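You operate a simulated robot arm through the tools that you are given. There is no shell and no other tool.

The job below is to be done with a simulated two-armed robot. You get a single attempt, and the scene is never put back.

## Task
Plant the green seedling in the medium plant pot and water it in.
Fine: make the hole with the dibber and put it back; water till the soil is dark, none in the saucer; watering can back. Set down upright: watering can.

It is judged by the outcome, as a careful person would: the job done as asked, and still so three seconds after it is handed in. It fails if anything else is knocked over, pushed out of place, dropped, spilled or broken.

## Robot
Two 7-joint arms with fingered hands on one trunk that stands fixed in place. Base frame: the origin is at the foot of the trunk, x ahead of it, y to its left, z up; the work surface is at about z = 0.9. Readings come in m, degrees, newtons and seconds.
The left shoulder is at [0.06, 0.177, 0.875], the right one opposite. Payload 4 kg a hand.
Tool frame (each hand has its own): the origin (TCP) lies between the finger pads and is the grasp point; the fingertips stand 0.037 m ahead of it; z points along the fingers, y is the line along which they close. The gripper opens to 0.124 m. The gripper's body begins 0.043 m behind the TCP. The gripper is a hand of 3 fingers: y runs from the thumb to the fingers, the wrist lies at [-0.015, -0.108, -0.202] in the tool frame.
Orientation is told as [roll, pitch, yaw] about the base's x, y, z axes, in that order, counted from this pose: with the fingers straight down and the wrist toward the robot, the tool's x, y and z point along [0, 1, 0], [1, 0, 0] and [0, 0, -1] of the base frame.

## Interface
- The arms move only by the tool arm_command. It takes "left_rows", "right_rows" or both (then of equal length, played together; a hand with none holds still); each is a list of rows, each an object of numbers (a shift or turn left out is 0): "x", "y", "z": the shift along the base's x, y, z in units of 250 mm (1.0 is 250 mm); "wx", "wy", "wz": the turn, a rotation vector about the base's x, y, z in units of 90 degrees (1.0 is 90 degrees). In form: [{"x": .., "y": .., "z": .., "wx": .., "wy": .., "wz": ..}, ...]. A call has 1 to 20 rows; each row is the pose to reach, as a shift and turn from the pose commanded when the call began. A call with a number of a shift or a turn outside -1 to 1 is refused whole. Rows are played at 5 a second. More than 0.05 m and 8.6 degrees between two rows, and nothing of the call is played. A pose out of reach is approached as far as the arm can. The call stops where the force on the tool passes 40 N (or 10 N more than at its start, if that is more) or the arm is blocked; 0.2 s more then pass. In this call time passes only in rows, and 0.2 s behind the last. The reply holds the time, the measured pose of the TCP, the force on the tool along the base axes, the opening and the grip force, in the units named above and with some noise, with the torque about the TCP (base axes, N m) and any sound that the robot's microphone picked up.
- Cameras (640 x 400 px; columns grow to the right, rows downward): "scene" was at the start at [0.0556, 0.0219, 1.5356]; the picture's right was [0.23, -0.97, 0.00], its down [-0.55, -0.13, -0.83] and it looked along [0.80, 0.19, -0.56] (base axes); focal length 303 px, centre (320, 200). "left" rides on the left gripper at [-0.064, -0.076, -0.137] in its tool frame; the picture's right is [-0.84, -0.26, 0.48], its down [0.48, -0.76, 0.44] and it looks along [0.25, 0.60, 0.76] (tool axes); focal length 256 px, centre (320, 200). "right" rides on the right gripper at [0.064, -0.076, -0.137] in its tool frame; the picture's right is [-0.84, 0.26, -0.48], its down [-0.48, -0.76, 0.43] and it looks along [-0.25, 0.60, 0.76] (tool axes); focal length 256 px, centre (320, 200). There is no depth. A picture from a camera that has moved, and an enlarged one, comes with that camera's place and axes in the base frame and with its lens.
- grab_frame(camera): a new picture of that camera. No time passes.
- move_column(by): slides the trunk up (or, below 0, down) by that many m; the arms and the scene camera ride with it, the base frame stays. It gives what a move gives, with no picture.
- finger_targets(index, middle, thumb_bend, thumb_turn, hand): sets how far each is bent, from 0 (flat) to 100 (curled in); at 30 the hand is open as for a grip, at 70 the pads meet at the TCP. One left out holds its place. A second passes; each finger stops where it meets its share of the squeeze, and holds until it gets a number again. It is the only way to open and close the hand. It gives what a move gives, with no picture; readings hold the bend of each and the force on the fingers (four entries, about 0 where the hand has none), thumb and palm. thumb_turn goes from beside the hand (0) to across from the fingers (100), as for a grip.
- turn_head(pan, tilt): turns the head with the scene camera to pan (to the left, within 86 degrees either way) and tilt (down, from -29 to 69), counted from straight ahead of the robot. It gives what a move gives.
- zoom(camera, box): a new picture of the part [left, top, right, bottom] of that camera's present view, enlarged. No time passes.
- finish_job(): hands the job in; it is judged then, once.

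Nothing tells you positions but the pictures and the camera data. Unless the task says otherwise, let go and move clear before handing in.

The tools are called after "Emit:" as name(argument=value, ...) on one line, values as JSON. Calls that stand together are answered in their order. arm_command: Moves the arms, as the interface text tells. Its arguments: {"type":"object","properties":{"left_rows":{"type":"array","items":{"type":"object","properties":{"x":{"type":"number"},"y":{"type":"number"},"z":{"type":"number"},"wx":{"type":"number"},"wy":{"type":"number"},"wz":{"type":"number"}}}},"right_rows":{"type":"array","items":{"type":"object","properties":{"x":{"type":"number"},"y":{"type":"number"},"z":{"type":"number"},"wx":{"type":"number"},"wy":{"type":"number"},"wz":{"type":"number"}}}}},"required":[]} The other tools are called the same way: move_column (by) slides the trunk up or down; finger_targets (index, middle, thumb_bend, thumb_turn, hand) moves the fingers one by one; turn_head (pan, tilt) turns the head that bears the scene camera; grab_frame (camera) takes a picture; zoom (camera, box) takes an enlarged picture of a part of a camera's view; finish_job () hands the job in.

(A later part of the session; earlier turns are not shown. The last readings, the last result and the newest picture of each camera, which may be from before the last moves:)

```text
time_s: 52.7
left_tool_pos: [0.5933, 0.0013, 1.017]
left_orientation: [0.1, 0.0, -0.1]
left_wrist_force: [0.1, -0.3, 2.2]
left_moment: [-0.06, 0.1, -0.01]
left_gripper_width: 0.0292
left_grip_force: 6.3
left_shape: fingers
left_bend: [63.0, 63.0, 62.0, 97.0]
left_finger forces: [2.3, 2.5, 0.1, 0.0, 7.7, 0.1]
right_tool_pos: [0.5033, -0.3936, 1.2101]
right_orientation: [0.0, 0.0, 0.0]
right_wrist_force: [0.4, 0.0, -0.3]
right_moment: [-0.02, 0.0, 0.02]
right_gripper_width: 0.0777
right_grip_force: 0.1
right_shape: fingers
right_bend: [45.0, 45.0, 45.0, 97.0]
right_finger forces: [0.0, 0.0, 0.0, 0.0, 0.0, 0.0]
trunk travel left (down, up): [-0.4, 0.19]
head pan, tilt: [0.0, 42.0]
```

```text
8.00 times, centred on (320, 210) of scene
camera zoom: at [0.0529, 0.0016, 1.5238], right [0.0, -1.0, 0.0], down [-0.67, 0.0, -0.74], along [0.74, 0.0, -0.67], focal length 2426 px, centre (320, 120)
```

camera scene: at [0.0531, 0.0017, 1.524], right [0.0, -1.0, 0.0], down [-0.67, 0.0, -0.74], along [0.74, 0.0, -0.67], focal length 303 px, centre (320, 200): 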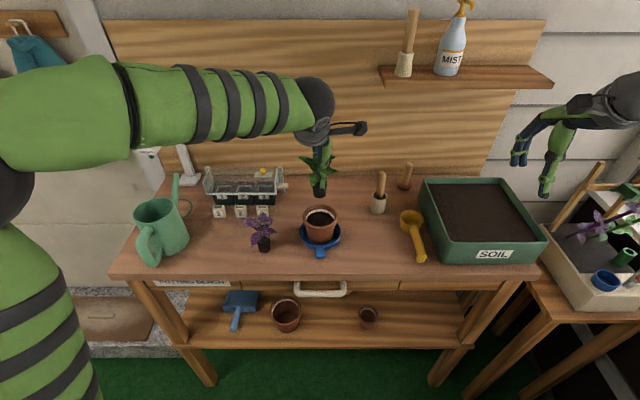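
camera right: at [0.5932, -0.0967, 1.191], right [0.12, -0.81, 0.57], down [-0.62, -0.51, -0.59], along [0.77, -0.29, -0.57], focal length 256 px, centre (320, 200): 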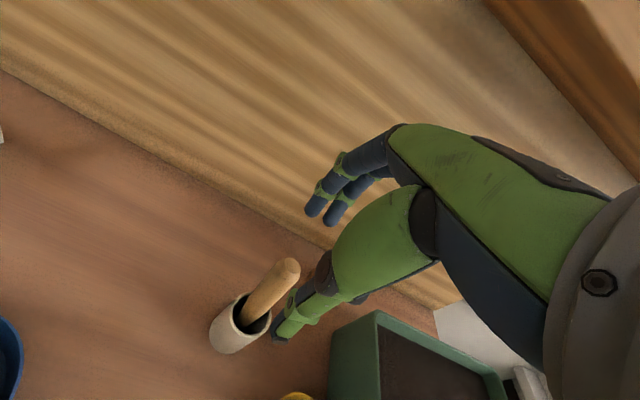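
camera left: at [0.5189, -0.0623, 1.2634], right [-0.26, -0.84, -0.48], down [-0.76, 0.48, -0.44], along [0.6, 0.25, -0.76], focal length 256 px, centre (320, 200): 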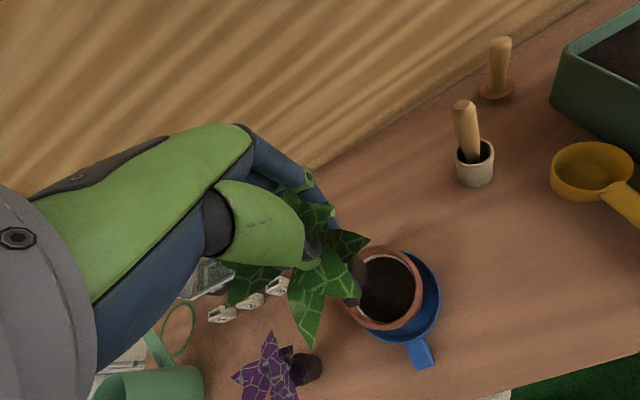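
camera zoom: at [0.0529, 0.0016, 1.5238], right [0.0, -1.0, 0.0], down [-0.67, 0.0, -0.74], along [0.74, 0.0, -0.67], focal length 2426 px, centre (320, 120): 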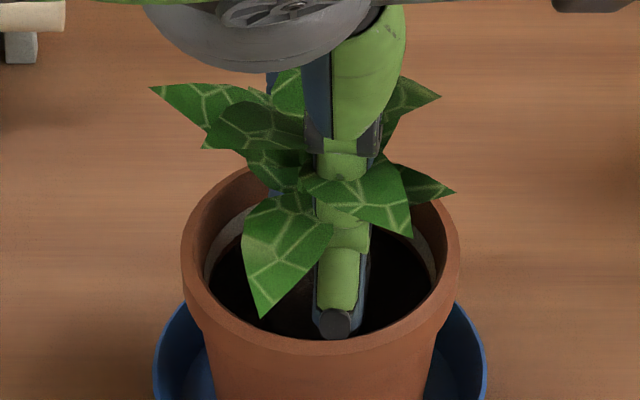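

Emit:
arm_command(left_rows=[{"z": 0.01}])

Emit:
finger_targets(hand="left", index=58, middle=58, thumb_bend=60)

Emit:
zoom(camera="scene", box=[295, 185, 345, 235])

Emit:
zoom(camera="left", box=[280, 180, 440, 340])

```text
time_s: 53.1
left_tool_pos: [0.5932, 0.0005, 1.0198]
left_orientation: [0.0, 0.0, 0.0]
left_wrist_force: [-0.3, 0.4, 0.9]
left_moment: [-0.01, 0.0, 0.02]
left_gripper_width: 0.0289
left_grip_force: 4.6
left_shape: fingers
left_bend: [62.0, 62.0, 62.0, 97.0]
left_finger forces: [2.4, 2.8, 0.0, 0.0, 4.7, 0.0]
right_tool_pos: [0.5046, -0.3937, 1.2108]
right_orientation: [0.0, -0.1, 0.0]
right_wrist_force: [-0.5, 0.1, -0.3]
right_moment: [0.0, -0.01, 0.03]
right_gripper_width: 0.0776
right_grip_force: 0.1
right_shape: fingers
right_bend: [45.0, 45.0, 45.0, 97.0]
right_finger forces: [0.0, 0.0, 0.0, 0.0, 0.0, 0.0]
trunk travel left (down, up): [-0.4, 0.19]
head pan, tilt: [0.0, 42.0]
```

```text
time_s: 54.1
left_tool_pos: [0.5935, 0.0004, 1.0209]
left_orientation: [-0.1, 0.0, 0.0]
left_wrist_force: [0.7, 1.0, -0.1]
left_moment: [0.01, 0.0, 0.0]
left_gripper_width: 0.0356
left_grip_force: 0.0
left_shape: fingers
left_bend: [57.0, 57.0, 60.0, 97.0]
left_finger forces: [0.0, 0.1, 0.0, 0.0, 0.0, 0.0]
right_tool_pos: [0.5028, -0.3943, 1.2099]
right_orientation: [0.0, 0.0, 0.0]
right_wrist_force: [-0.3, -0.2, -0.2]
right_moment: [-0.03, 0.0, 0.01]
right_gripper_width: 0.0774
right_grip_force: 0.1
right_shape: fingers
right_bend: [45.0, 45.0, 45.0, 97.0]
right_finger forces: [0.1, 0.1, 0.1, 0.0, 0.1, 0.1]
trunk travel left (down, up): [-0.4, 0.19]
head pan, tilt: [0.0, 42.0]
```

```text
8.00 times, centred on (320, 210) of scene
camera zoom: at [0.0531, 0.0016, 1.524], right [0.0, -1.0, 0.0], down [-0.67, 0.0, -0.74], along [0.74, 0.0, -0.67], focal length 2426 px, centre (320, 120)
```

zoom: 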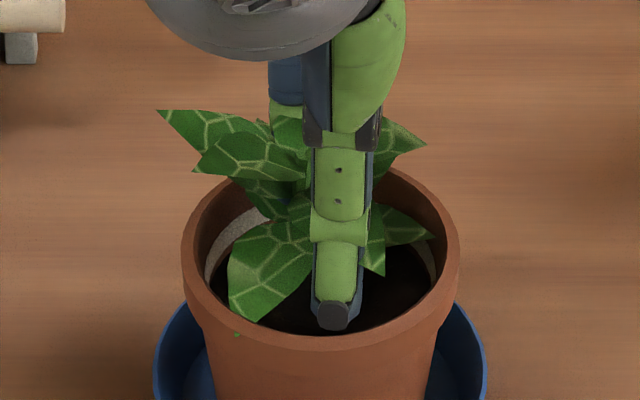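

```text
2.50 times, centred on (360, 260) of left
camera zoom: at [0.5174, -0.0626, 1.1577], right [-0.26, -0.84, -0.48], down [-0.76, 0.48, -0.44], along [0.6, 0.25, -0.76], focal length 640 px, centre (220, 50)
```

zoom: 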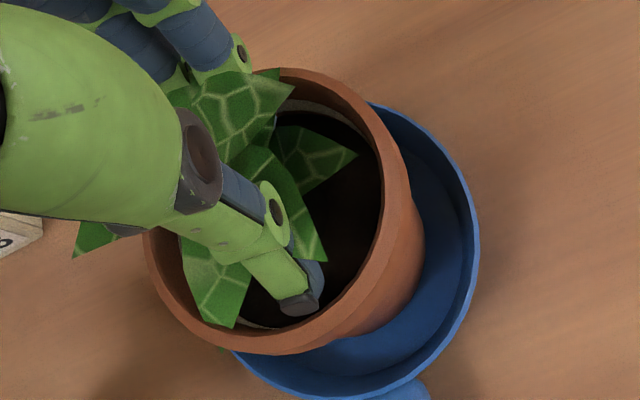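

The grip is off and the plant has settled down into the hole. I'll lift the hand straight up, slowly, to see how it sits.

Emit:
arm_command(left_rows=[{"z": 0.03}, {"z": 0.06}, {"z": 0.1}, {"z": 0.16}, {"z": 0.24}, {"z": 0.34}, {"z": 0.44}, {"z": 0.52}])

Emit:
zoom(camera="scene", box=[295, 185, 345, 235])

Emit:
zoom(camera="left", box=[280, 180, 480, 360])

```text
time_s: 55.9
left_tool_pos: [0.5925, 0.0009, 1.1511]
left_orientation: [-0.1, -0.1, 0.0]
left_wrist_force: [0.2, -0.8, -0.5]
left_moment: [0.01, 0.01, 0.0]
left_gripper_width: 0.0355
left_grip_force: 0.1
left_shape: fingers
left_bend: [57.0, 57.0, 60.0, 97.0]
left_finger forces: [0.1, 0.0, 0.0, 0.1, 0.1, 0.0]
right_tool_pos: [0.5035, -0.3941, 1.2106]
right_orientation: [0.0, 0.0, 0.0]
right_wrist_force: [-0.2, 0.3, -0.3]
right_moment: [0.01, -0.01, -0.01]
right_gripper_width: 0.0776
right_grip_force: 0.0
right_shape: fingers
right_bend: [45.0, 45.0, 45.0, 97.0]
right_finger forces: [0.0, 0.0, 0.1, 0.0, 0.1, 0.0]
trunk travel left (down, up): [-0.4, 0.19]
head pan, tilt: [0.0, 42.0]
```

```text
8.00 times, centred on (320, 210) of scene
camera zoom: at [0.0529, 0.0017, 1.524], right [0.0, -1.0, 0.0], down [-0.67, 0.0, -0.74], along [0.74, 0.0, -0.67], focal length 2426 px, centre (320, 120)
```

zoom: 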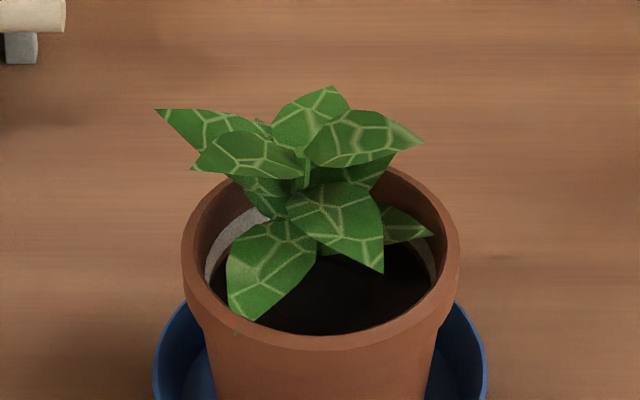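

```text
2.22 times, centred on (380, 270) of left
camera zoom: at [0.517, -0.0627, 1.2884], right [-0.26, -0.84, -0.48], down [-0.76, 0.48, -0.44], along [0.6, 0.25, -0.76], focal length 569 px, centre (187, 44)
```

zoom: 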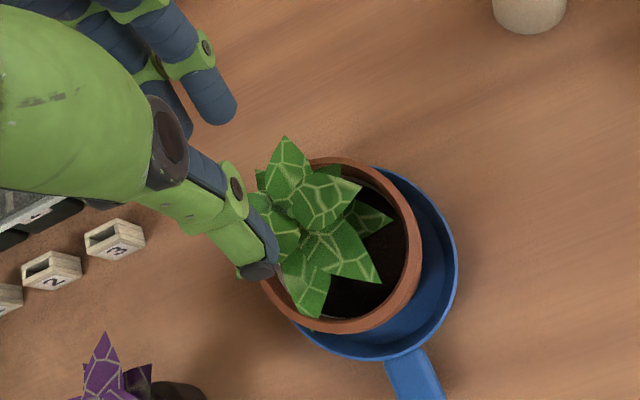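

The green seedling now stands upright in the pot with its plug below the soil surface. Next is the can: I judge its axis at about (0.578, 0.398), about 9.7 cm across, rim at 1.018, spout toward +x. I plan to grip its body from above across the y direction, so I'll open the hand, rise and move over it while turning.

Emit:
finger_targets(hand="left", index=30, middle=30, thumb_bend=30, thumb_turn=98)

Emit:
arm_command(left_rows=[{"z": 0.15}, {"z": 0.3}, {"z": 0.42, "y": 0.08, "wz": 0.04}, {"z": 0.5, "y": 0.2, "wz": 0.1}, {"z": 0.55, "y": 0.34, "wz": 0.17}, {"z": 0.58, "y": 0.49, "wz": 0.25}, {"z": 0.6, "y": 0.64, "wz": 0.33}, {"z": 0.6, "y": 0.79, "wz": 0.42}, {"z": 0.6, "y": 0.92, "wz": 0.5}])

Emit:
grab_frame(camera="left")

Emit:
turn_head(pan=20, tilt=40)

Emit:
grab_frame(camera="scene")

```text
time_s: 56.9
left_tool_pos: [0.5943, -0.0005, 1.1507]
left_orientation: [0.1, 0.0, 0.0]
left_wrist_force: [0.4, -0.4, -0.5]
left_moment: [-0.03, 0.01, 0.01]
left_gripper_width: 0.1234
left_grip_force: 0.0
left_shape: fingers
left_bend: [30.0, 30.0, 30.0, 96.0]
left_finger forces: [0.0, 0.1, 0.0, 0.0, 0.0, 0.1]
right_tool_pos: [0.5039, -0.3944, 1.2108]
right_orientation: [0.0, 0.0, 0.0]
right_wrist_force: [-0.9, 0.3, 0.4]
right_moment: [-0.01, 0.0, 0.01]
right_gripper_width: 0.0776
right_grip_force: 0.1
right_shape: fingers
right_bend: [45.0, 45.0, 45.0, 97.0]
right_finger forces: [0.0, 0.0, 0.0, 0.1, 0.0, 0.1]
trunk travel left (down, up): [-0.4, 0.19]
head pan, tilt: [0.0, 42.0]
```

```text
time_s: 58.9
left_tool_pos: [0.5941, 0.2316, 1.3025]
left_orientation: [0.0, -0.1, 45.1]
left_wrist_force: [-0.5, 0.0, -0.3]
left_moment: [-0.03, 0.02, -0.03]
left_gripper_width: 0.1234
left_grip_force: 0.1
left_shape: fingers
left_bend: [30.0, 30.0, 30.0, 96.0]
left_finger forces: [0.0, 0.0, 0.1, 0.1, 0.1, 0.0]
right_tool_pos: [0.5037, -0.394, 1.211]
right_orientation: [-0.1, 0.0, 0.0]
right_wrist_force: [0.3, -0.9, -0.6]
right_moment: [0.03, 0.01, 0.01]
right_gripper_width: 0.0778
right_grip_force: 0.0
right_shape: fingers
right_bend: [45.0, 45.0, 45.0, 97.0]
right_finger forces: [0.0, 0.0, 0.1, 0.1, 0.1, 0.0]
trunk travel left (down, up): [-0.4, 0.19]
head pan, tilt: [0.0, 42.0]
```

```text
taken
camera left: at [0.5847, 0.1334, 1.4386], right [0.41, -0.77, -0.48], down [-0.88, -0.2, -0.44], along [0.24, 0.6, -0.76], focal length 256 px, centre (320, 200)
```

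left: 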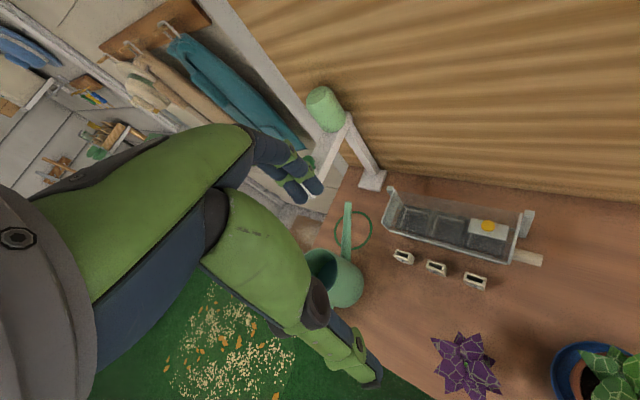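

```text
time_s: 59.8
left_tool_pos: [0.593, 0.2319, 1.3004]
left_orientation: [0.0, 0.0, 44.9]
left_wrist_force: [-0.7, -0.1, -0.7]
left_moment: [0.0, 0.0, -0.03]
left_gripper_width: 0.1235
left_grip_force: 0.1
left_shape: fingers
left_bend: [30.0, 30.0, 30.0, 96.0]
left_finger forces: [0.1, 0.0, 0.1, 0.1, 0.1, 0.0]
right_tool_pos: [0.5042, -0.3941, 1.2109]
right_orientation: [0.0, -0.1, 0.0]
right_wrist_force: [0.5, 0.2, -0.1]
right_moment: [0.0, -0.03, -0.03]
right_gripper_width: 0.0775
right_grip_force: 0.0
right_shape: fingers
right_bend: [45.0, 45.0, 45.0, 97.0]
right_finger forces: [0.0, 0.1, 0.0, 0.0, 0.0, 0.1]
trunk travel left (down, up): [-0.4, 0.19]
head pan, tilt: [20.0, 40.0]
```

```text
taken
camera scene: at [0.0493, 0.0306, 1.527], right [0.34, -0.94, 0.0], down [-0.6, -0.22, -0.77], along [0.72, 0.26, -0.64], focal length 303 px, centre (320, 200)
```

scene: 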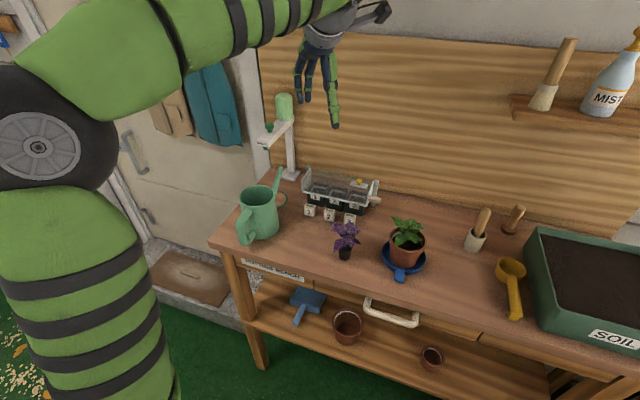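

Emit:
zoom(camera="scene", box=[220, 155, 300, 255])

Emit:
zoom(camera="left", box=[280, 180, 400, 320])

```text
4.00 times, centred on (260, 205) of scene
camera zoom: at [0.0493, 0.0306, 1.527], right [0.34, -0.94, 0.0], down [-0.6, -0.22, -0.77], along [0.72, 0.26, -0.64], focal length 1213 px, centre (560, 180)
```

zoom: 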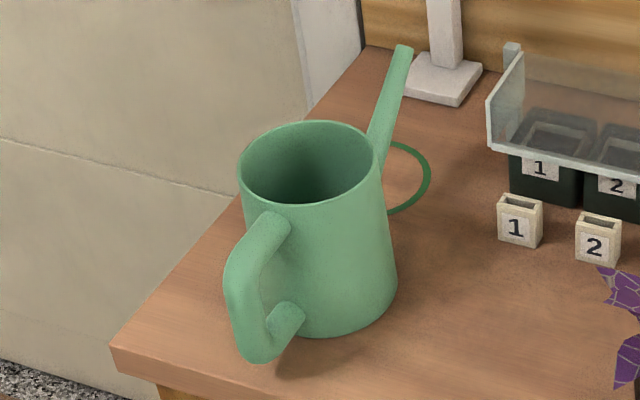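

```text
2.86 times, centred on (340, 250) of left
camera zoom: at [0.5845, 0.1325, 1.4387], right [0.41, -0.77, -0.48], down [-0.88, -0.19, -0.44], along [0.24, 0.6, -0.76], focal length 731 px, centre (263, 57)
```

zoom: 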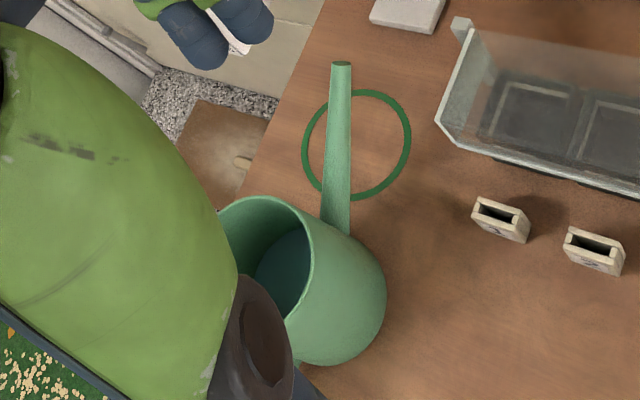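

Two views agree: the can's axis is at about (0.579, 0.399), and the spout tip at about (0.733, 0.406, 1.01). I'll move above it and turn the hand to yaw 80°.

Emit:
arm_command(left_rows=[{"x": -0.008, "y": 0.1, "z": 0.0, "wz": 0.06}, {"x": -0.018, "y": 0.22, "z": 0.0, "wz": 0.13}, {"x": -0.028, "y": 0.35, "z": -0.04, "wz": 0.2}, {"x": -0.04, "y": 0.48, "z": -0.12, "wz": 0.27}, {"x": -0.05, "y": 0.59, "z": -0.22, "wz": 0.33}, {"x": -0.058, "y": 0.65, "z": -0.34, "wz": 0.38}, {"x": -0.058, "y": 0.669, "z": -0.46, "wz": 0.389}, {"x": -0.058, "y": 0.669, "z": -0.54, "wz": 0.389}])

Emit:
grab_frame(camera="left")

Emit:
zoom(camera="scene", box=[200, 90, 320, 260])

```text
time_s: 61.6
left_tool_pos: [0.5823, 0.3972, 1.1679]
left_orientation: [0.1, 0.0, 80.1]
left_wrist_force: [0.1, 0.8, 0.5]
left_moment: [-0.01, -0.01, 0.01]
left_gripper_width: 0.1235
left_grip_force: 0.0
left_shape: fingers
left_bend: [30.0, 30.0, 30.0, 96.0]
left_finger forces: [0.0, 0.0, 0.1, 0.0, 0.1, 0.0]
right_tool_pos: [0.503, -0.3936, 1.2115]
right_orientation: [-0.1, 0.0, 0.0]
right_wrist_force: [0.1, 0.0, -0.2]
right_moment: [0.01, 0.0, 0.02]
right_gripper_width: 0.0778
right_grip_force: 0.1
right_shape: fingers
right_bend: [45.0, 45.0, 45.0, 97.0]
right_finger forces: [0.0, 0.0, 0.1, 0.2, 0.0, 0.0]
trunk travel left (down, up): [-0.4, 0.19]
head pan, tilt: [20.0, 40.0]
```

```text
taken
camera left: at [0.6296, 0.3115, 1.304], right [0.78, -0.4, -0.48], down [-0.61, -0.66, -0.44], along [-0.15, 0.63, -0.76], focal length 256 px, centre (320, 200)
```

left: 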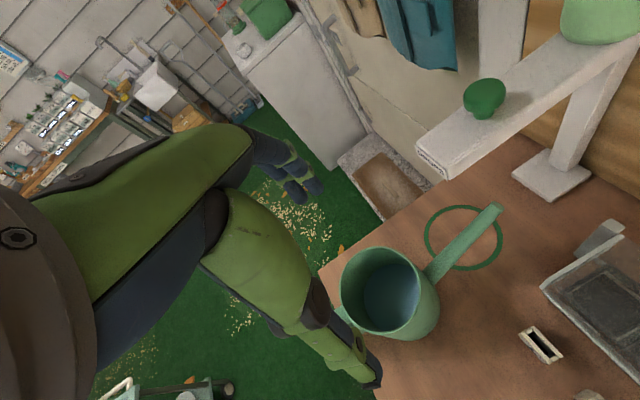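

```text
2.35 times, centred on (260, 175) of scene
camera zoom: at [0.0494, 0.0308, 1.527], right [0.34, -0.94, 0.0], down [-0.6, -0.22, -0.77], along [0.72, 0.26, -0.64], focal length 714 px, centre (461, 259)
```

zoom: 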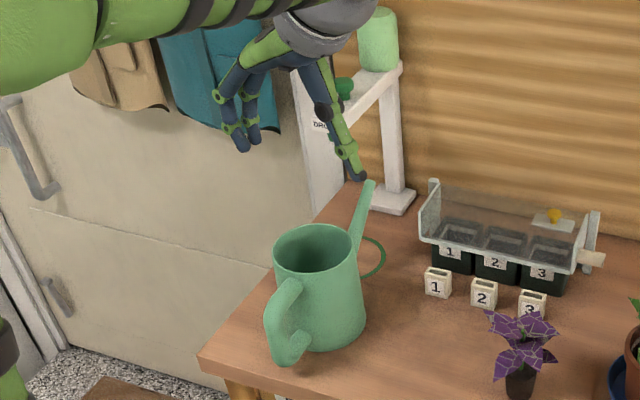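

Emit:
zoom(camera="left", box=[320, 190, 520, 350])

```text
2.50 times, centred on (420, 270) of left
camera zoom: at [0.6296, 0.3115, 1.304], right [0.78, -0.4, -0.48], down [-0.61, -0.66, -0.44], along [-0.15, 0.63, -0.76], focal length 640 px, centre (70, 25)
```

zoom: 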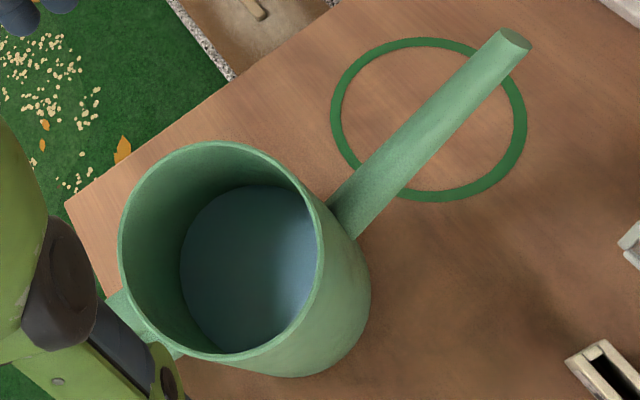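

The can's rim centre shows at about (0.581, 0.397), and the hand is right above it. I'll go down until the fingertips are just above rim height and check clearance.

Emit:
arm_command(left_rows=[{"z": -0.12}, {"z": -0.24}, {"z": -0.34}, {"z": -0.4}])

Emit:
grab_frame(camera="left")

Emit:
zoom(camera="scene", box=[200, 130, 310, 260])

```text
time_s: 62.6
left_tool_pos: [0.5781, 0.3986, 1.0658]
left_orientation: [0.0, -0.2, 80.0]
left_wrist_force: [1.1, -0.3, 0.4]
left_moment: [-0.02, 0.01, -0.01]
left_gripper_width: 0.1234
left_grip_force: 0.0
left_shape: fingers
left_bend: [30.0, 30.0, 30.0, 96.0]
left_finger forces: [0.0, 0.0, 0.1, 0.0, 0.1, 0.0]
right_tool_pos: [0.5038, -0.3941, 1.2111]
right_orientation: [-0.1, 0.1, 0.0]
right_wrist_force: [-0.1, -0.5, 0.5]
right_moment: [0.03, 0.03, -0.02]
right_gripper_width: 0.0777
right_grip_force: 0.0
right_shape: fingers
right_bend: [45.0, 45.0, 45.0, 97.0]
right_finger forces: [0.0, 0.0, 0.0, 0.0, 0.0, 0.0]
trunk travel left (down, up): [-0.4, 0.19]
head pan, tilt: [20.0, 40.0]
```

```text
taken
camera left: at [0.6277, 0.3119, 1.2036], right [0.78, -0.4, -0.48], down [-0.61, -0.66, -0.44], along [-0.15, 0.63, -0.76], focal length 256 px, centre (320, 200)
```

left: 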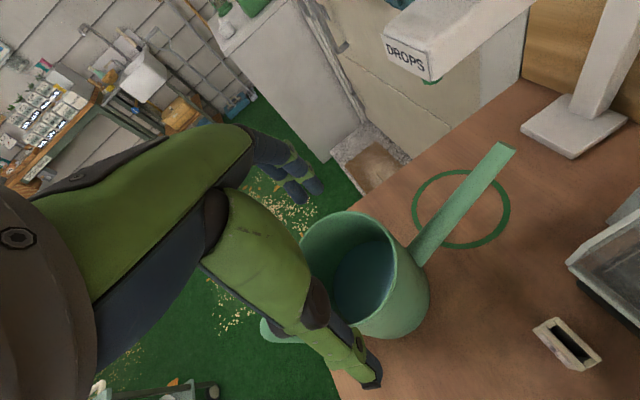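

```text
3.08 times, centred on (255, 195) of scene
camera zoom: at [0.0494, 0.0308, 1.527], right [0.34, -0.94, 0.0], down [-0.6, -0.22, -0.77], along [0.72, 0.26, -0.64], focal length 933 px, centre (520, 215)
```

zoom: 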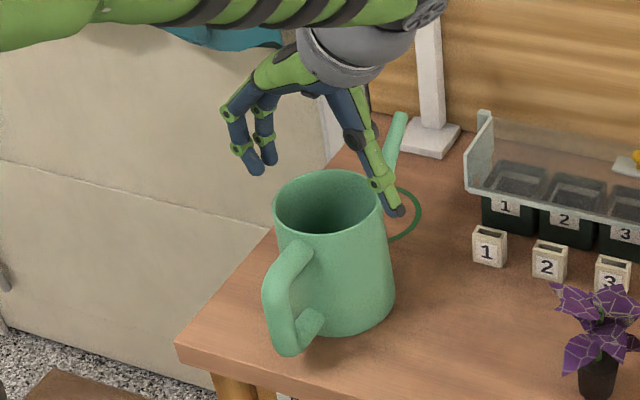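

The hand straddles the can evenly. Lowering to TCP z = 0.992 with the palm staying above the rim.

Emit:
arm_command(left_rows=[{"z": -0.05}, {"z": -0.1}, {"z": -0.15}, {"z": -0.2}, {"z": -0.25}, {"z": -0.29}])

Emit:
grab_frame(camera="left")

Emit:
zoom(camera="scene", box=[200, 130, 310, 260])

```text
time_s: 64.0
left_tool_pos: [0.5786, 0.3979, 0.9934]
left_orientation: [-0.1, 0.0, 80.0]
left_wrist_force: [-0.1, -1.4, 2.1]
left_moment: [-0.01, 0.03, -0.01]
left_gripper_width: 0.1243
left_grip_force: 1.2
left_shape: fingers
left_bend: [30.0, 30.0, 30.0, 96.0]
left_finger forces: [0.0, 0.1, 0.1, 0.0, 1.8, 0.0]
right_tool_pos: [0.5034, -0.3944, 1.2111]
right_orientation: [0.1, 0.0, 0.0]
right_wrist_force: [0.8, -0.7, 0.7]
right_moment: [-0.01, 0.02, -0.01]
right_gripper_width: 0.0776
right_grip_force: 0.0
right_shape: fingers
right_bend: [45.0, 45.0, 45.0, 97.0]
right_finger forces: [0.0, 0.1, 0.0, 0.1, 0.1, 0.0]
trunk travel left (down, up): [-0.4, 0.19]
head pan, tilt: [20.0, 40.0]
```

```text
taken
camera left: at [0.628, 0.3122, 1.1301], right [0.78, -0.4, -0.48], down [-0.61, -0.66, -0.44], along [-0.15, 0.63, -0.76], focal length 256 px, centre (320, 200)
```

left: 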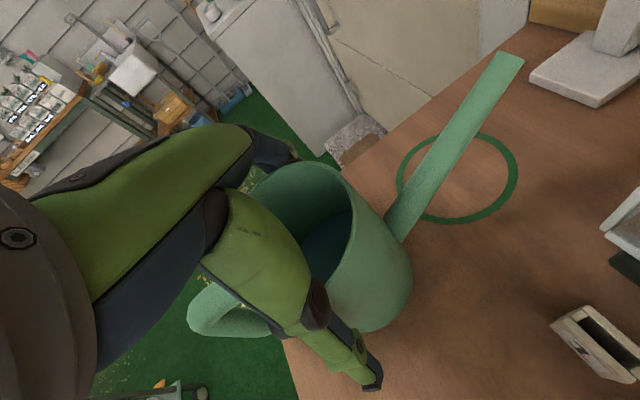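

```text
3.08 times, centred on (255, 195) of scene
camera zoom: at [0.0493, 0.0306, 1.527], right [0.34, -0.94, 0.0], down [-0.6, -0.22, -0.77], along [0.72, 0.26, -0.64], focal length 933 px, centre (520, 215)
```

zoom: 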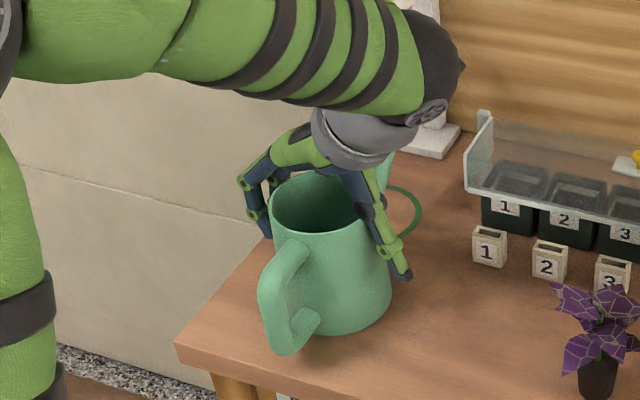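

The thumb lightly touches the can (about 2 N) and nudged it about 4 mm. I'll shift the hand back 4 mm and then close step by step.

Emit:
arm_command(left_rows=[{"x": -0.003, "y": -0.016}])

Emit:
finger_targets(hand="left", index=36, middle=36, thumb_bend=34)

Emit:
zoom(camera="scene", box=[200, 130, 310, 260])

```text
time_s: 64.4
left_tool_pos: [0.5779, 0.3931, 0.9924]
left_orientation: [0.0, -0.1, 80.0]
left_wrist_force: [0.2, -0.6, -0.7]
left_moment: [-0.02, 0.02, -0.01]
left_gripper_width: 0.1238
left_grip_force: 0.2
left_shape: fingers
left_bend: [30.0, 30.0, 30.0, 96.0]
left_finger forces: [0.2, 0.0, 0.0, 0.0, 0.0, 0.0]
right_tool_pos: [0.5032, -0.3943, 1.2106]
right_orientation: [0.0, 0.0, 0.0]
right_wrist_force: [0.3, -0.4, 0.4]
right_moment: [0.0, 0.02, -0.05]
right_gripper_width: 0.0774
right_grip_force: 0.0
right_shape: fingers
right_bend: [45.0, 45.0, 45.0, 97.0]
right_finger forces: [0.0, 0.0, 0.1, 0.0, 0.0, 0.1]
trunk travel left (down, up): [-0.4, 0.19]
head pan, tilt: [20.0, 40.0]
```

```text
time_s: 65.4
left_tool_pos: [0.5792, 0.3948, 0.9938]
left_orientation: [0.0, -0.1, 80.0]
left_wrist_force: [0.6, 0.5, 2.6]
left_moment: [0.09, -0.04, -0.03]
left_gripper_width: 0.1131
left_grip_force: 4.8
left_shape: fingers
left_bend: [34.0, 35.0, 33.0, 96.0]
left_finger forces: [4.7, 0.6, 0.0, 0.1, 4.6, 0.1]
right_tool_pos: [0.5043, -0.3942, 1.2117]
right_orientation: [0.0, 0.0, 0.0]
right_wrist_force: [0.5, 0.1, -0.5]
right_moment: [-0.01, 0.01, -0.01]
right_gripper_width: 0.0777
right_grip_force: 0.0
right_shape: fingers
right_bend: [45.0, 45.0, 45.0, 97.0]
right_finger forces: [0.0, 0.1, 0.1, 0.0, 0.0, 0.0]
trunk travel left (down, up): [-0.4, 0.19]
head pan, tilt: [20.0, 40.0]
```

```text
3.08 times, centred on (255, 195) of scene
camera zoom: at [0.0491, 0.0307, 1.527], right [0.34, -0.94, 0.0], down [-0.6, -0.22, -0.77], along [0.72, 0.26, -0.64], focal length 933 px, centre (520, 215)
```

zoom: 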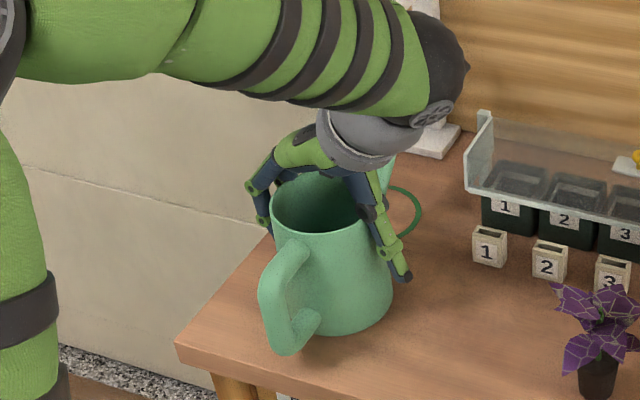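

The fingers touch the rim with their upper segments, meaning the hand is too deep for a good pad grip. I'll open again, rise 2 cm and close so that the pads near the fingertips meet the body.

Emit:
finger_targets(hand="left", index=30, middle=30, thumb_bend=30)

Emit:
arm_command(left_rows=[{"z": 0.04}, {"z": 0.08}])

Emit:
finger_targets(hand="left", index=36, middle=36, thumb_bend=36)

Emit:
zoom(camera="scene", box=[200, 130, 310, 260])

```text
time_s: 66.4
left_tool_pos: [0.5789, 0.3939, 0.9916]
left_orientation: [0.0, -0.2, 80.0]
left_wrist_force: [-0.1, 0.5, -0.1]
left_moment: [-0.01, -0.01, -0.02]
left_gripper_width: 0.1233
left_grip_force: 0.0
left_shape: fingers
left_bend: [30.0, 30.0, 30.0, 96.0]
left_finger forces: [0.1, 0.0, 0.0, 0.0, 0.0, 0.0]
right_tool_pos: [0.504, -0.3939, 1.2106]
right_orientation: [0.0, 0.0, 0.0]
right_wrist_force: [-0.4, 0.0, -0.5]
right_moment: [0.02, 0.0, 0.0]
right_gripper_width: 0.0775
right_grip_force: 0.2
right_shape: fingers
right_bend: [45.0, 45.0, 45.0, 97.0]
right_finger forces: [0.0, 0.0, 0.0, 0.0, 0.1, 0.0]
trunk travel left (down, up): [-0.4, 0.19]
head pan, tilt: [20.0, 40.0]
```

```text
time_s: 67.0
left_tool_pos: [0.5776, 0.3946, 1.013]
left_orientation: [0.1, -0.1, 80.0]
left_wrist_force: [0.6, 0.2, 0.0]
left_moment: [-0.02, 0.03, -0.04]
left_gripper_width: 0.1232
left_grip_force: 0.1
left_shape: fingers
left_bend: [30.0, 30.0, 30.0, 96.0]
left_finger forces: [0.1, 0.1, 0.0, 0.0, 0.1, 0.0]
right_tool_pos: [0.5045, -0.3937, 1.2107]
right_orientation: [0.1, 0.0, 0.1]
right_wrist_force: [0.2, 0.3, -0.9]
right_moment: [-0.01, 0.01, -0.01]
right_gripper_width: 0.0775
right_grip_force: 0.1
right_shape: fingers
right_bend: [45.0, 45.0, 45.0, 97.0]
right_finger forces: [0.0, 0.0, 0.0, 0.0, 0.0, 0.0]
trunk travel left (down, up): [-0.4, 0.19]
head pan, tilt: [20.0, 40.0]
```

```text
time_s: 68.0
left_tool_pos: [0.5786, 0.3944, 1.013]
left_orientation: [-0.1, -0.2, 79.9]
left_wrist_force: [-0.2, 0.6, -0.2]
left_moment: [0.02, -0.04, -0.03]
left_gripper_width: 0.1063
left_grip_force: 0.1
left_shape: fingers
left_bend: [36.0, 36.0, 36.0, 96.0]
left_finger forces: [0.2, 0.1, 0.0, 0.1, 0.1, 0.1]
right_tool_pos: [0.5032, -0.394, 1.2093]
right_orientation: [0.0, -0.1, 0.0]
right_wrist_force: [-0.1, -0.3, 0.1]
right_moment: [0.0, 0.08, 0.02]
right_gripper_width: 0.0777
right_grip_force: 0.1
right_shape: fingers
right_bend: [45.0, 45.0, 45.0, 97.0]
right_finger forces: [0.0, 0.0, 0.0, 0.0, 0.0, 0.0]
trunk travel left (down, up): [-0.4, 0.19]
head pan, tilt: [20.0, 40.0]
```

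```text
3.08 times, centred on (255, 195) of scene
camera zoom: at [0.0493, 0.0308, 1.527], right [0.34, -0.94, 0.0], down [-0.6, -0.22, -0.77], along [0.72, 0.26, -0.64], focal length 933 px, centre (520, 215)
```

zoom: 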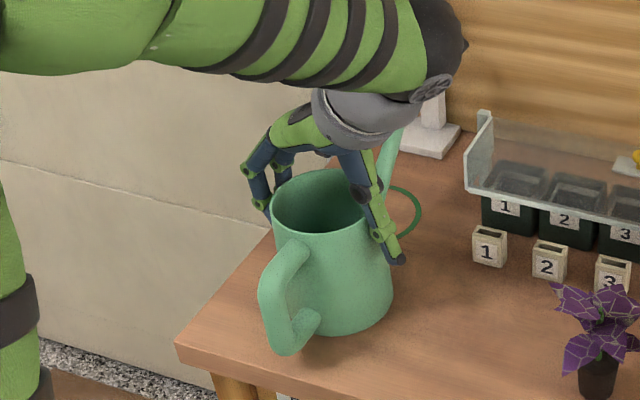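

Emit:
finger_targets(hand="left", index=39, middle=39, thumb_bend=39)

Emit:
zoom(camera="scene", box=[200, 130, 310, 260])

Emit:
grab_frame(camera="left")

```text
time_s: 69.0
left_tool_pos: [0.5798, 0.3948, 1.0119]
left_orientation: [0.0, -0.1, 80.0]
left_wrist_force: [0.7, -0.2, 2.4]
left_moment: [0.18, -0.02, -0.01]
left_gripper_width: 0.1032
left_grip_force: 3.9
left_shape: fingers
left_bend: [37.0, 37.0, 38.0, 96.0]
left_finger forces: [2.1, 2.1, 0.1, 0.0, 4.3, 0.1]
right_tool_pos: [0.5031, -0.3937, 1.2101]
right_orientation: [0.0, -0.1, 0.0]
right_wrist_force: [0.6, -0.5, -0.1]
right_moment: [0.0, -0.01, -0.02]
right_gripper_width: 0.0776
right_grip_force: 0.0
right_shape: fingers
right_bend: [45.0, 45.0, 45.0, 97.0]
right_finger forces: [0.0, 0.1, 0.0, 0.1, 0.0, 0.0]
trunk travel left (down, up): [-0.4, 0.19]
head pan, tilt: [20.0, 40.0]
```

```text
3.08 times, centred on (255, 195) of scene
camera zoom: at [0.0492, 0.0307, 1.527], right [0.34, -0.94, 0.0], down [-0.6, -0.22, -0.77], along [0.72, 0.26, -0.64], focal length 933 px, centre (520, 215)
```

zoom: 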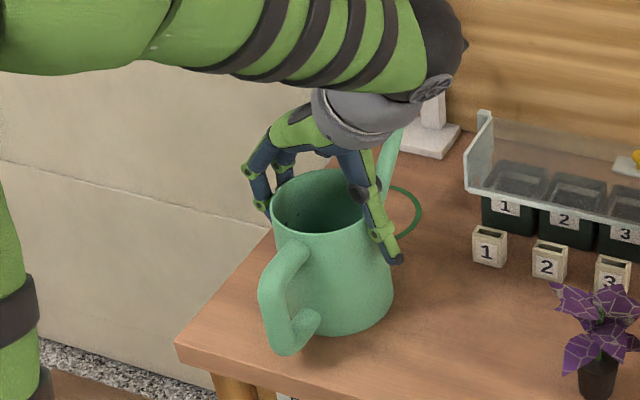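

```text
taken
camera left: at [0.6276, 0.3086, 1.1501], right [0.78, -0.4, -0.48], down [-0.61, -0.66, -0.44], along [-0.15, 0.63, -0.76], focal length 256 px, centre (320, 200)
```

left: 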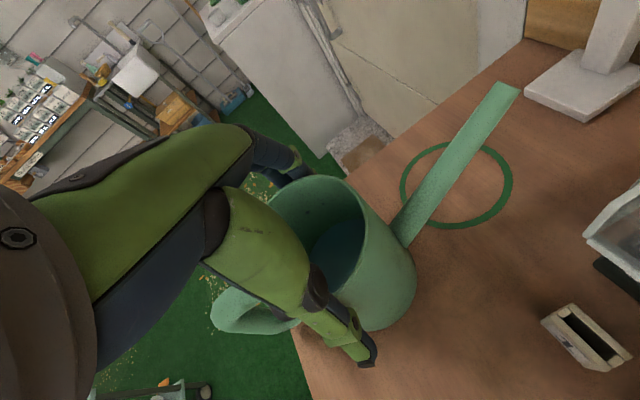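

The pads barely hold here because the fingers flare outward at this width, so a body grip would rely on friction alone. I'll look closely at the handle before deciding.

Emit:
zoom(camera="left", box=[190, 260, 330, 350])

Emit:
zoom(camera="scene", box=[225, 180, 285, 250])

```text
4.44 times, centred on (260, 305) of left
camera zoom: at [0.6276, 0.3086, 1.1501], right [0.78, -0.4, -0.48], down [-0.61, -0.66, -0.44], along [-0.15, 0.63, -0.76], focal length 1138 px, centre (587, -267)
```

zoom: 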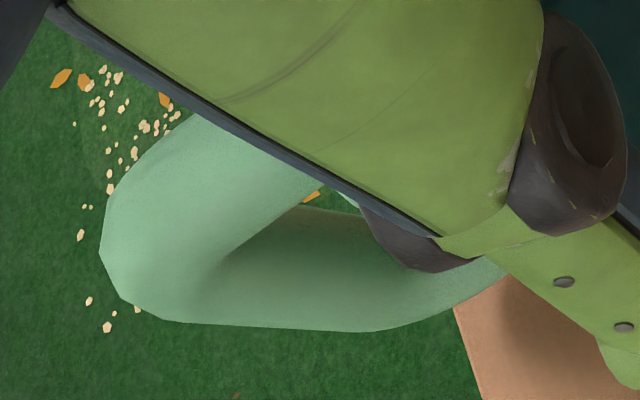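

```text
5.71 times, centred on (255, 215) of scene
camera zoom: at [0.0492, 0.0307, 1.527], right [0.34, -0.94, 0.0], down [-0.6, -0.22, -0.77], along [0.72, 0.26, -0.64], focal length 1733 px, centre (691, 114)
```

zoom: 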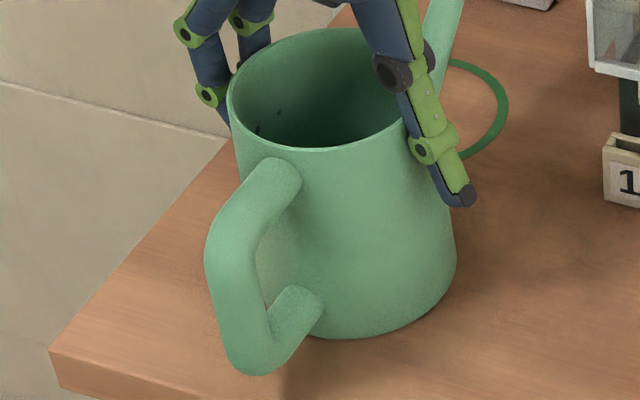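

The body grip isn't good, so I'll try pinching the can's wall at the rim from above instead: two fingers inside, thumb outside, on its right side, where the pads close parallel. I'll open, rise, and measure the rim again.

Emit:
finger_targets(hand="left", index=30, middle=30, thumb_bend=30)

Emit:
arm_command(left_rows=[{"z": 0.06}, {"z": 0.14}, {"z": 0.24}, {"z": 0.36}])

Emit:
zoom(camera="left", box=[280, 180, 540, 360])

Emit:
zoom(camera="scene", box=[220, 155, 300, 255])

```text
time_s: 70.0
left_tool_pos: [0.5785, 0.3945, 1.0125]
left_orientation: [0.0, -0.1, 80.0]
left_wrist_force: [-0.1, 0.6, -1.0]
left_moment: [-0.03, -0.01, 0.0]
left_gripper_width: 0.1237
left_grip_force: 0.1
left_shape: fingers
left_bend: [30.0, 30.0, 30.0, 96.0]
left_finger forces: [0.1, 0.0, 0.1, 0.0, 0.1, 0.1]
right_tool_pos: [0.5026, -0.3932, 1.2108]
right_orientation: [0.0, 0.0, 0.1]
right_wrist_force: [0.2, 0.4, 0.1]
right_moment: [-0.01, 0.0, 0.03]
right_gripper_width: 0.0774
right_grip_force: 0.1
right_shape: fingers
right_bend: [45.0, 45.0, 45.0, 97.0]
right_finger forces: [0.1, 0.0, 0.1, 0.1, 0.1, 0.0]
trunk travel left (down, up): [-0.4, 0.19]
head pan, tilt: [20.0, 40.0]
```

```text
time_s: 71.0
left_tool_pos: [0.5786, 0.3937, 1.1015]
left_orientation: [-0.1, -0.1, 79.9]
left_wrist_force: [0.5, -0.1, 0.0]
left_moment: [0.03, -0.02, -0.02]
left_gripper_width: 0.1233
left_grip_force: 0.1
left_shape: fingers
left_bend: [30.0, 30.0, 30.0, 96.0]
left_finger forces: [0.0, 0.1, 0.0, 0.0, 0.0, 0.0]
right_tool_pos: [0.5044, -0.3933, 1.2096]
right_orientation: [0.1, 0.0, 0.0]
right_wrist_force: [-1.0, 0.7, 0.2]
right_moment: [-0.03, 0.03, 0.0]
right_gripper_width: 0.0776
right_grip_force: 0.0
right_shape: fingers
right_bend: [45.0, 45.0, 45.0, 97.0]
right_finger forces: [0.0, 0.0, 0.0, 0.0, 0.0, 0.0]
trunk travel left (down, up): [-0.4, 0.19]
head pan, tilt: [20.0, 40.0]
```

```text
2.22 times, centred on (410, 270) of left
camera zoom: at [0.6271, 0.3067, 1.2392], right [0.78, -0.4, -0.48], down [-0.61, -0.66, -0.44], along [-0.15, 0.63, -0.76], focal length 569 px, centre (120, 44)
```

zoom: 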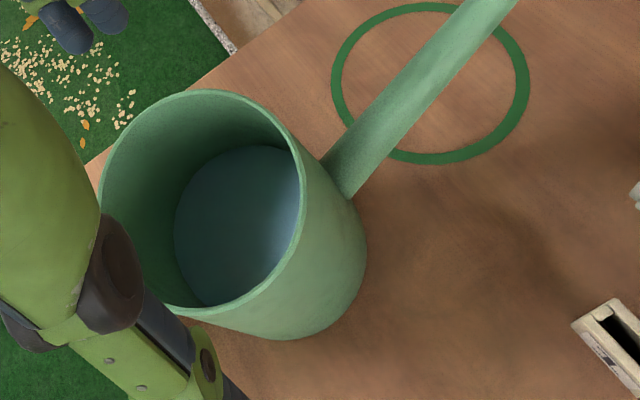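

```text
4.00 times, centred on (260, 205) of scene
camera zoom: at [0.0491, 0.0307, 1.527], right [0.34, -0.94, 0.0], down [-0.6, -0.22, -0.77], along [0.72, 0.26, -0.64], focal length 1213 px, centre (560, 180)
```

zoom: 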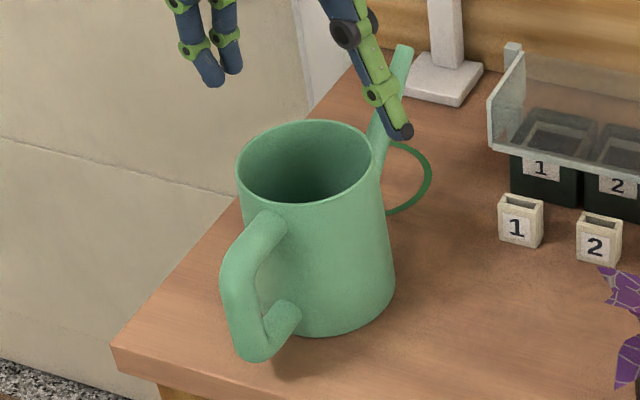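

The can is within about 2 mm of its original spot: axis (0.580, 0.399). I'll half-close the hand and shift it so the fingers are over the inside and the thumb over the outside of the right wall, around (0.572, 0.355).

Emit:
finger_targets(hand="left", index=53, middle=53, thumb_bend=53)

Emit:
arm_command(left_rows=[{"x": -0.008, "y": -0.06}, {"x": -0.016, "y": -0.11}, {"x": -0.025, "y": -0.156}])

Emit:
grab_frame(camera="left")

Emit:
zoom(camera="left", box=[260, 160, 420, 320])

Emit:
zoom(camera="scene", box=[220, 140, 300, 240])

```text
time_s: 72.0
left_tool_pos: [0.5791, 0.3926, 1.1015]
left_orientation: [-0.1, 0.0, 79.9]
left_wrist_force: [-0.1, -0.4, 0.3]
left_moment: [-0.03, 0.02, -0.01]
left_gripper_width: 0.0531
left_grip_force: 0.1
left_shape: fingers
left_bend: [53.0, 53.0, 53.0, 98.0]
left_finger forces: [0.0, 0.1, 0.0, 0.0, 0.0, 0.0]
right_tool_pos: [0.5044, -0.3946, 1.2114]
right_orientation: [-0.1, 0.0, 0.0]
right_wrist_force: [0.2, -0.6, -0.8]
right_moment: [0.0, 0.02, 0.0]
right_gripper_width: 0.0774
right_grip_force: 0.0
right_shape: fingers
right_bend: [45.0, 45.0, 45.0, 97.0]
right_finger forces: [0.0, 0.1, 0.0, 0.0, 0.1, 0.0]
trunk travel left (down, up): [-0.4, 0.19]
head pan, tilt: [20.0, 40.0]
```

```text
time_s: 72.8
left_tool_pos: [0.5726, 0.354, 1.1022]
left_orientation: [0.1, -0.1, 80.1]
left_wrist_force: [-0.3, -1.1, -0.1]
left_moment: [0.0, 0.03, -0.02]
left_gripper_width: 0.0528
left_grip_force: 0.0
left_shape: fingers
left_bend: [53.0, 53.0, 53.0, 98.0]
left_finger forces: [0.0, 0.0, 0.1, 0.0, 0.1, 0.1]
right_tool_pos: [0.5043, -0.3944, 1.2097]
right_orientation: [-0.1, 0.0, 0.0]
right_wrist_force: [1.2, -0.1, 0.3]
right_moment: [-0.02, 0.01, 0.04]
right_gripper_width: 0.0776
right_grip_force: 0.0
right_shape: fingers
right_bend: [45.0, 45.0, 45.0, 97.0]
right_finger forces: [0.0, 0.0, 0.1, 0.1, 0.1, 0.1]
trunk travel left (down, up): [-0.4, 0.19]
head pan, tilt: [20.0, 40.0]
```

```text
taken
camera left: at [0.6212, 0.2684, 1.2397], right [0.78, -0.4, -0.48], down [-0.61, -0.66, -0.44], along [-0.15, 0.63, -0.76], focal length 256 px, centre (320, 200)
```

left: 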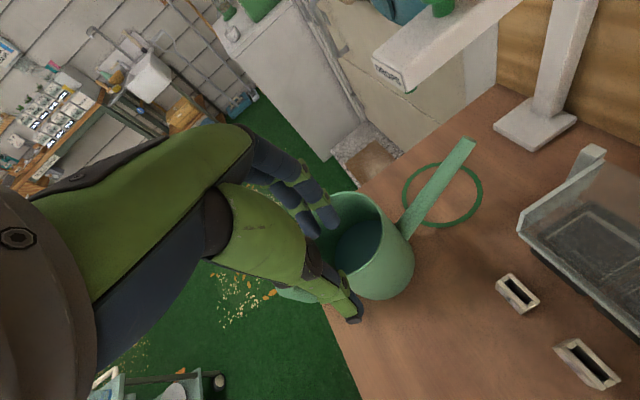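

```text
2.50 times, centred on (340, 240) of left
camera zoom: at [0.6212, 0.2684, 1.2397], right [0.78, -0.4, -0.48], down [-0.61, -0.66, -0.44], along [-0.15, 0.63, -0.76], focal length 640 px, centre (270, 100)
```

zoom: 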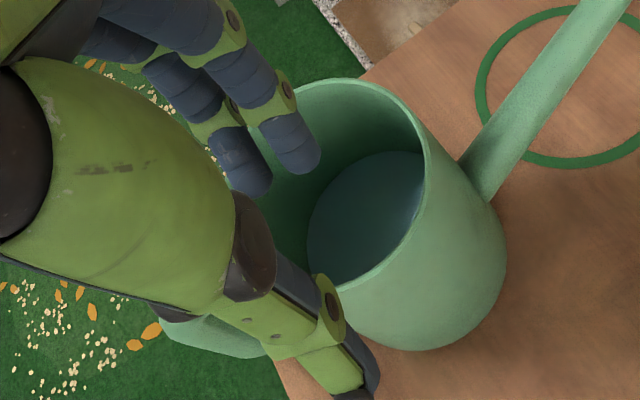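

```text
4.00 times, centred on (260, 190) of scene
camera zoom: at [0.0493, 0.0307, 1.527], right [0.34, -0.94, 0.0], down [-0.6, -0.22, -0.77], along [0.72, 0.26, -0.64], focal length 1213 px, centre (560, 240)
```

zoom: 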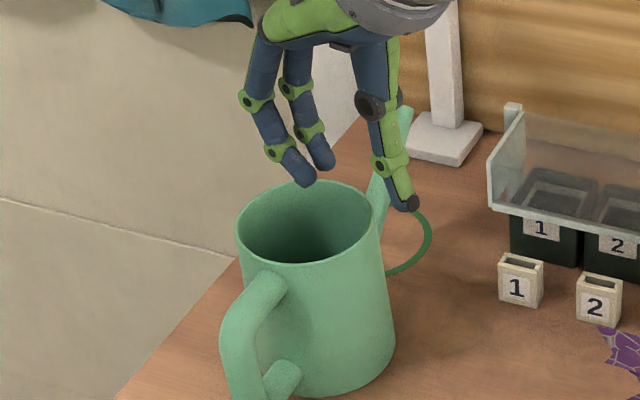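

The fingertips are over the can's mouth and the thumb outside the wall. I'll lower slowly and watch for contact.

Emit:
arm_command(left_rows=[{"z": -0.04}, {"z": -0.08}, {"z": -0.12}, {"z": -0.16}, {"z": -0.19}])

Emit:
zoom(camera="left", box=[260, 160, 420, 320])

Emit:
zoom(camera="scene", box=[220, 140, 300, 240])

```text
time_s: 74.0
left_tool_pos: [0.5738, 0.3545, 1.0615]
left_orientation: [-0.4, -0.4, 79.9]
left_wrist_force: [0.2, 4.4, 39.1]
left_moment: [1.43, -0.32, 0.07]
left_gripper_width: 0.0522
left_grip_force: 19.0
left_shape: fingers
left_bend: [52.0, 52.0, 53.0, 98.0]
left_finger forces: [28.3, 10.2, 0.1, 0.1, 0.0, 0.0]
right_tool_pos: [0.5015, -0.395, 1.2129]
right_orientation: [0.0, -0.1, 0.0]
right_wrist_force: [0.0, 1.4, 0.3]
right_moment: [0.04, 0.02, 0.01]
right_gripper_width: 0.0777
right_grip_force: 0.1
right_shape: fingers
right_bend: [45.0, 45.0, 45.0, 97.0]
right_finger forces: [0.1, 0.1, 0.0, 0.0, 0.1, 0.1]
trunk travel left (down, up): [-0.4, 0.19]
head pan, tilt: [20.0, 40.0]
```

```text
2.50 times, centred on (340, 240) of left
camera zoom: at [0.6209, 0.2686, 1.1982], right [0.78, -0.4, -0.48], down [-0.6, -0.66, -0.44], along [-0.14, 0.64, -0.76], focal length 640 px, centre (270, 100)
```

zoom: 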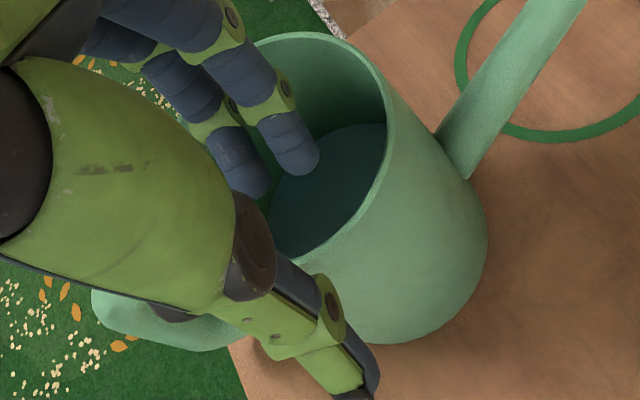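

```text
4.00 times, centred on (260, 190) of scene
camera zoom: at [0.0469, 0.0296, 1.5279], right [0.34, -0.94, 0.0], down [-0.6, -0.22, -0.77], along [0.72, 0.26, -0.64], focal length 1213 px, centre (560, 240)
```

zoom: 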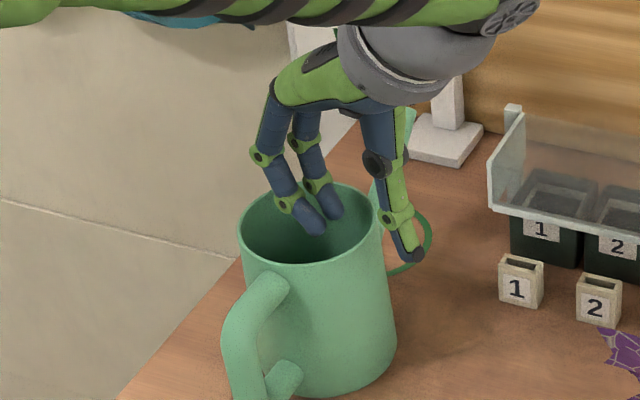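

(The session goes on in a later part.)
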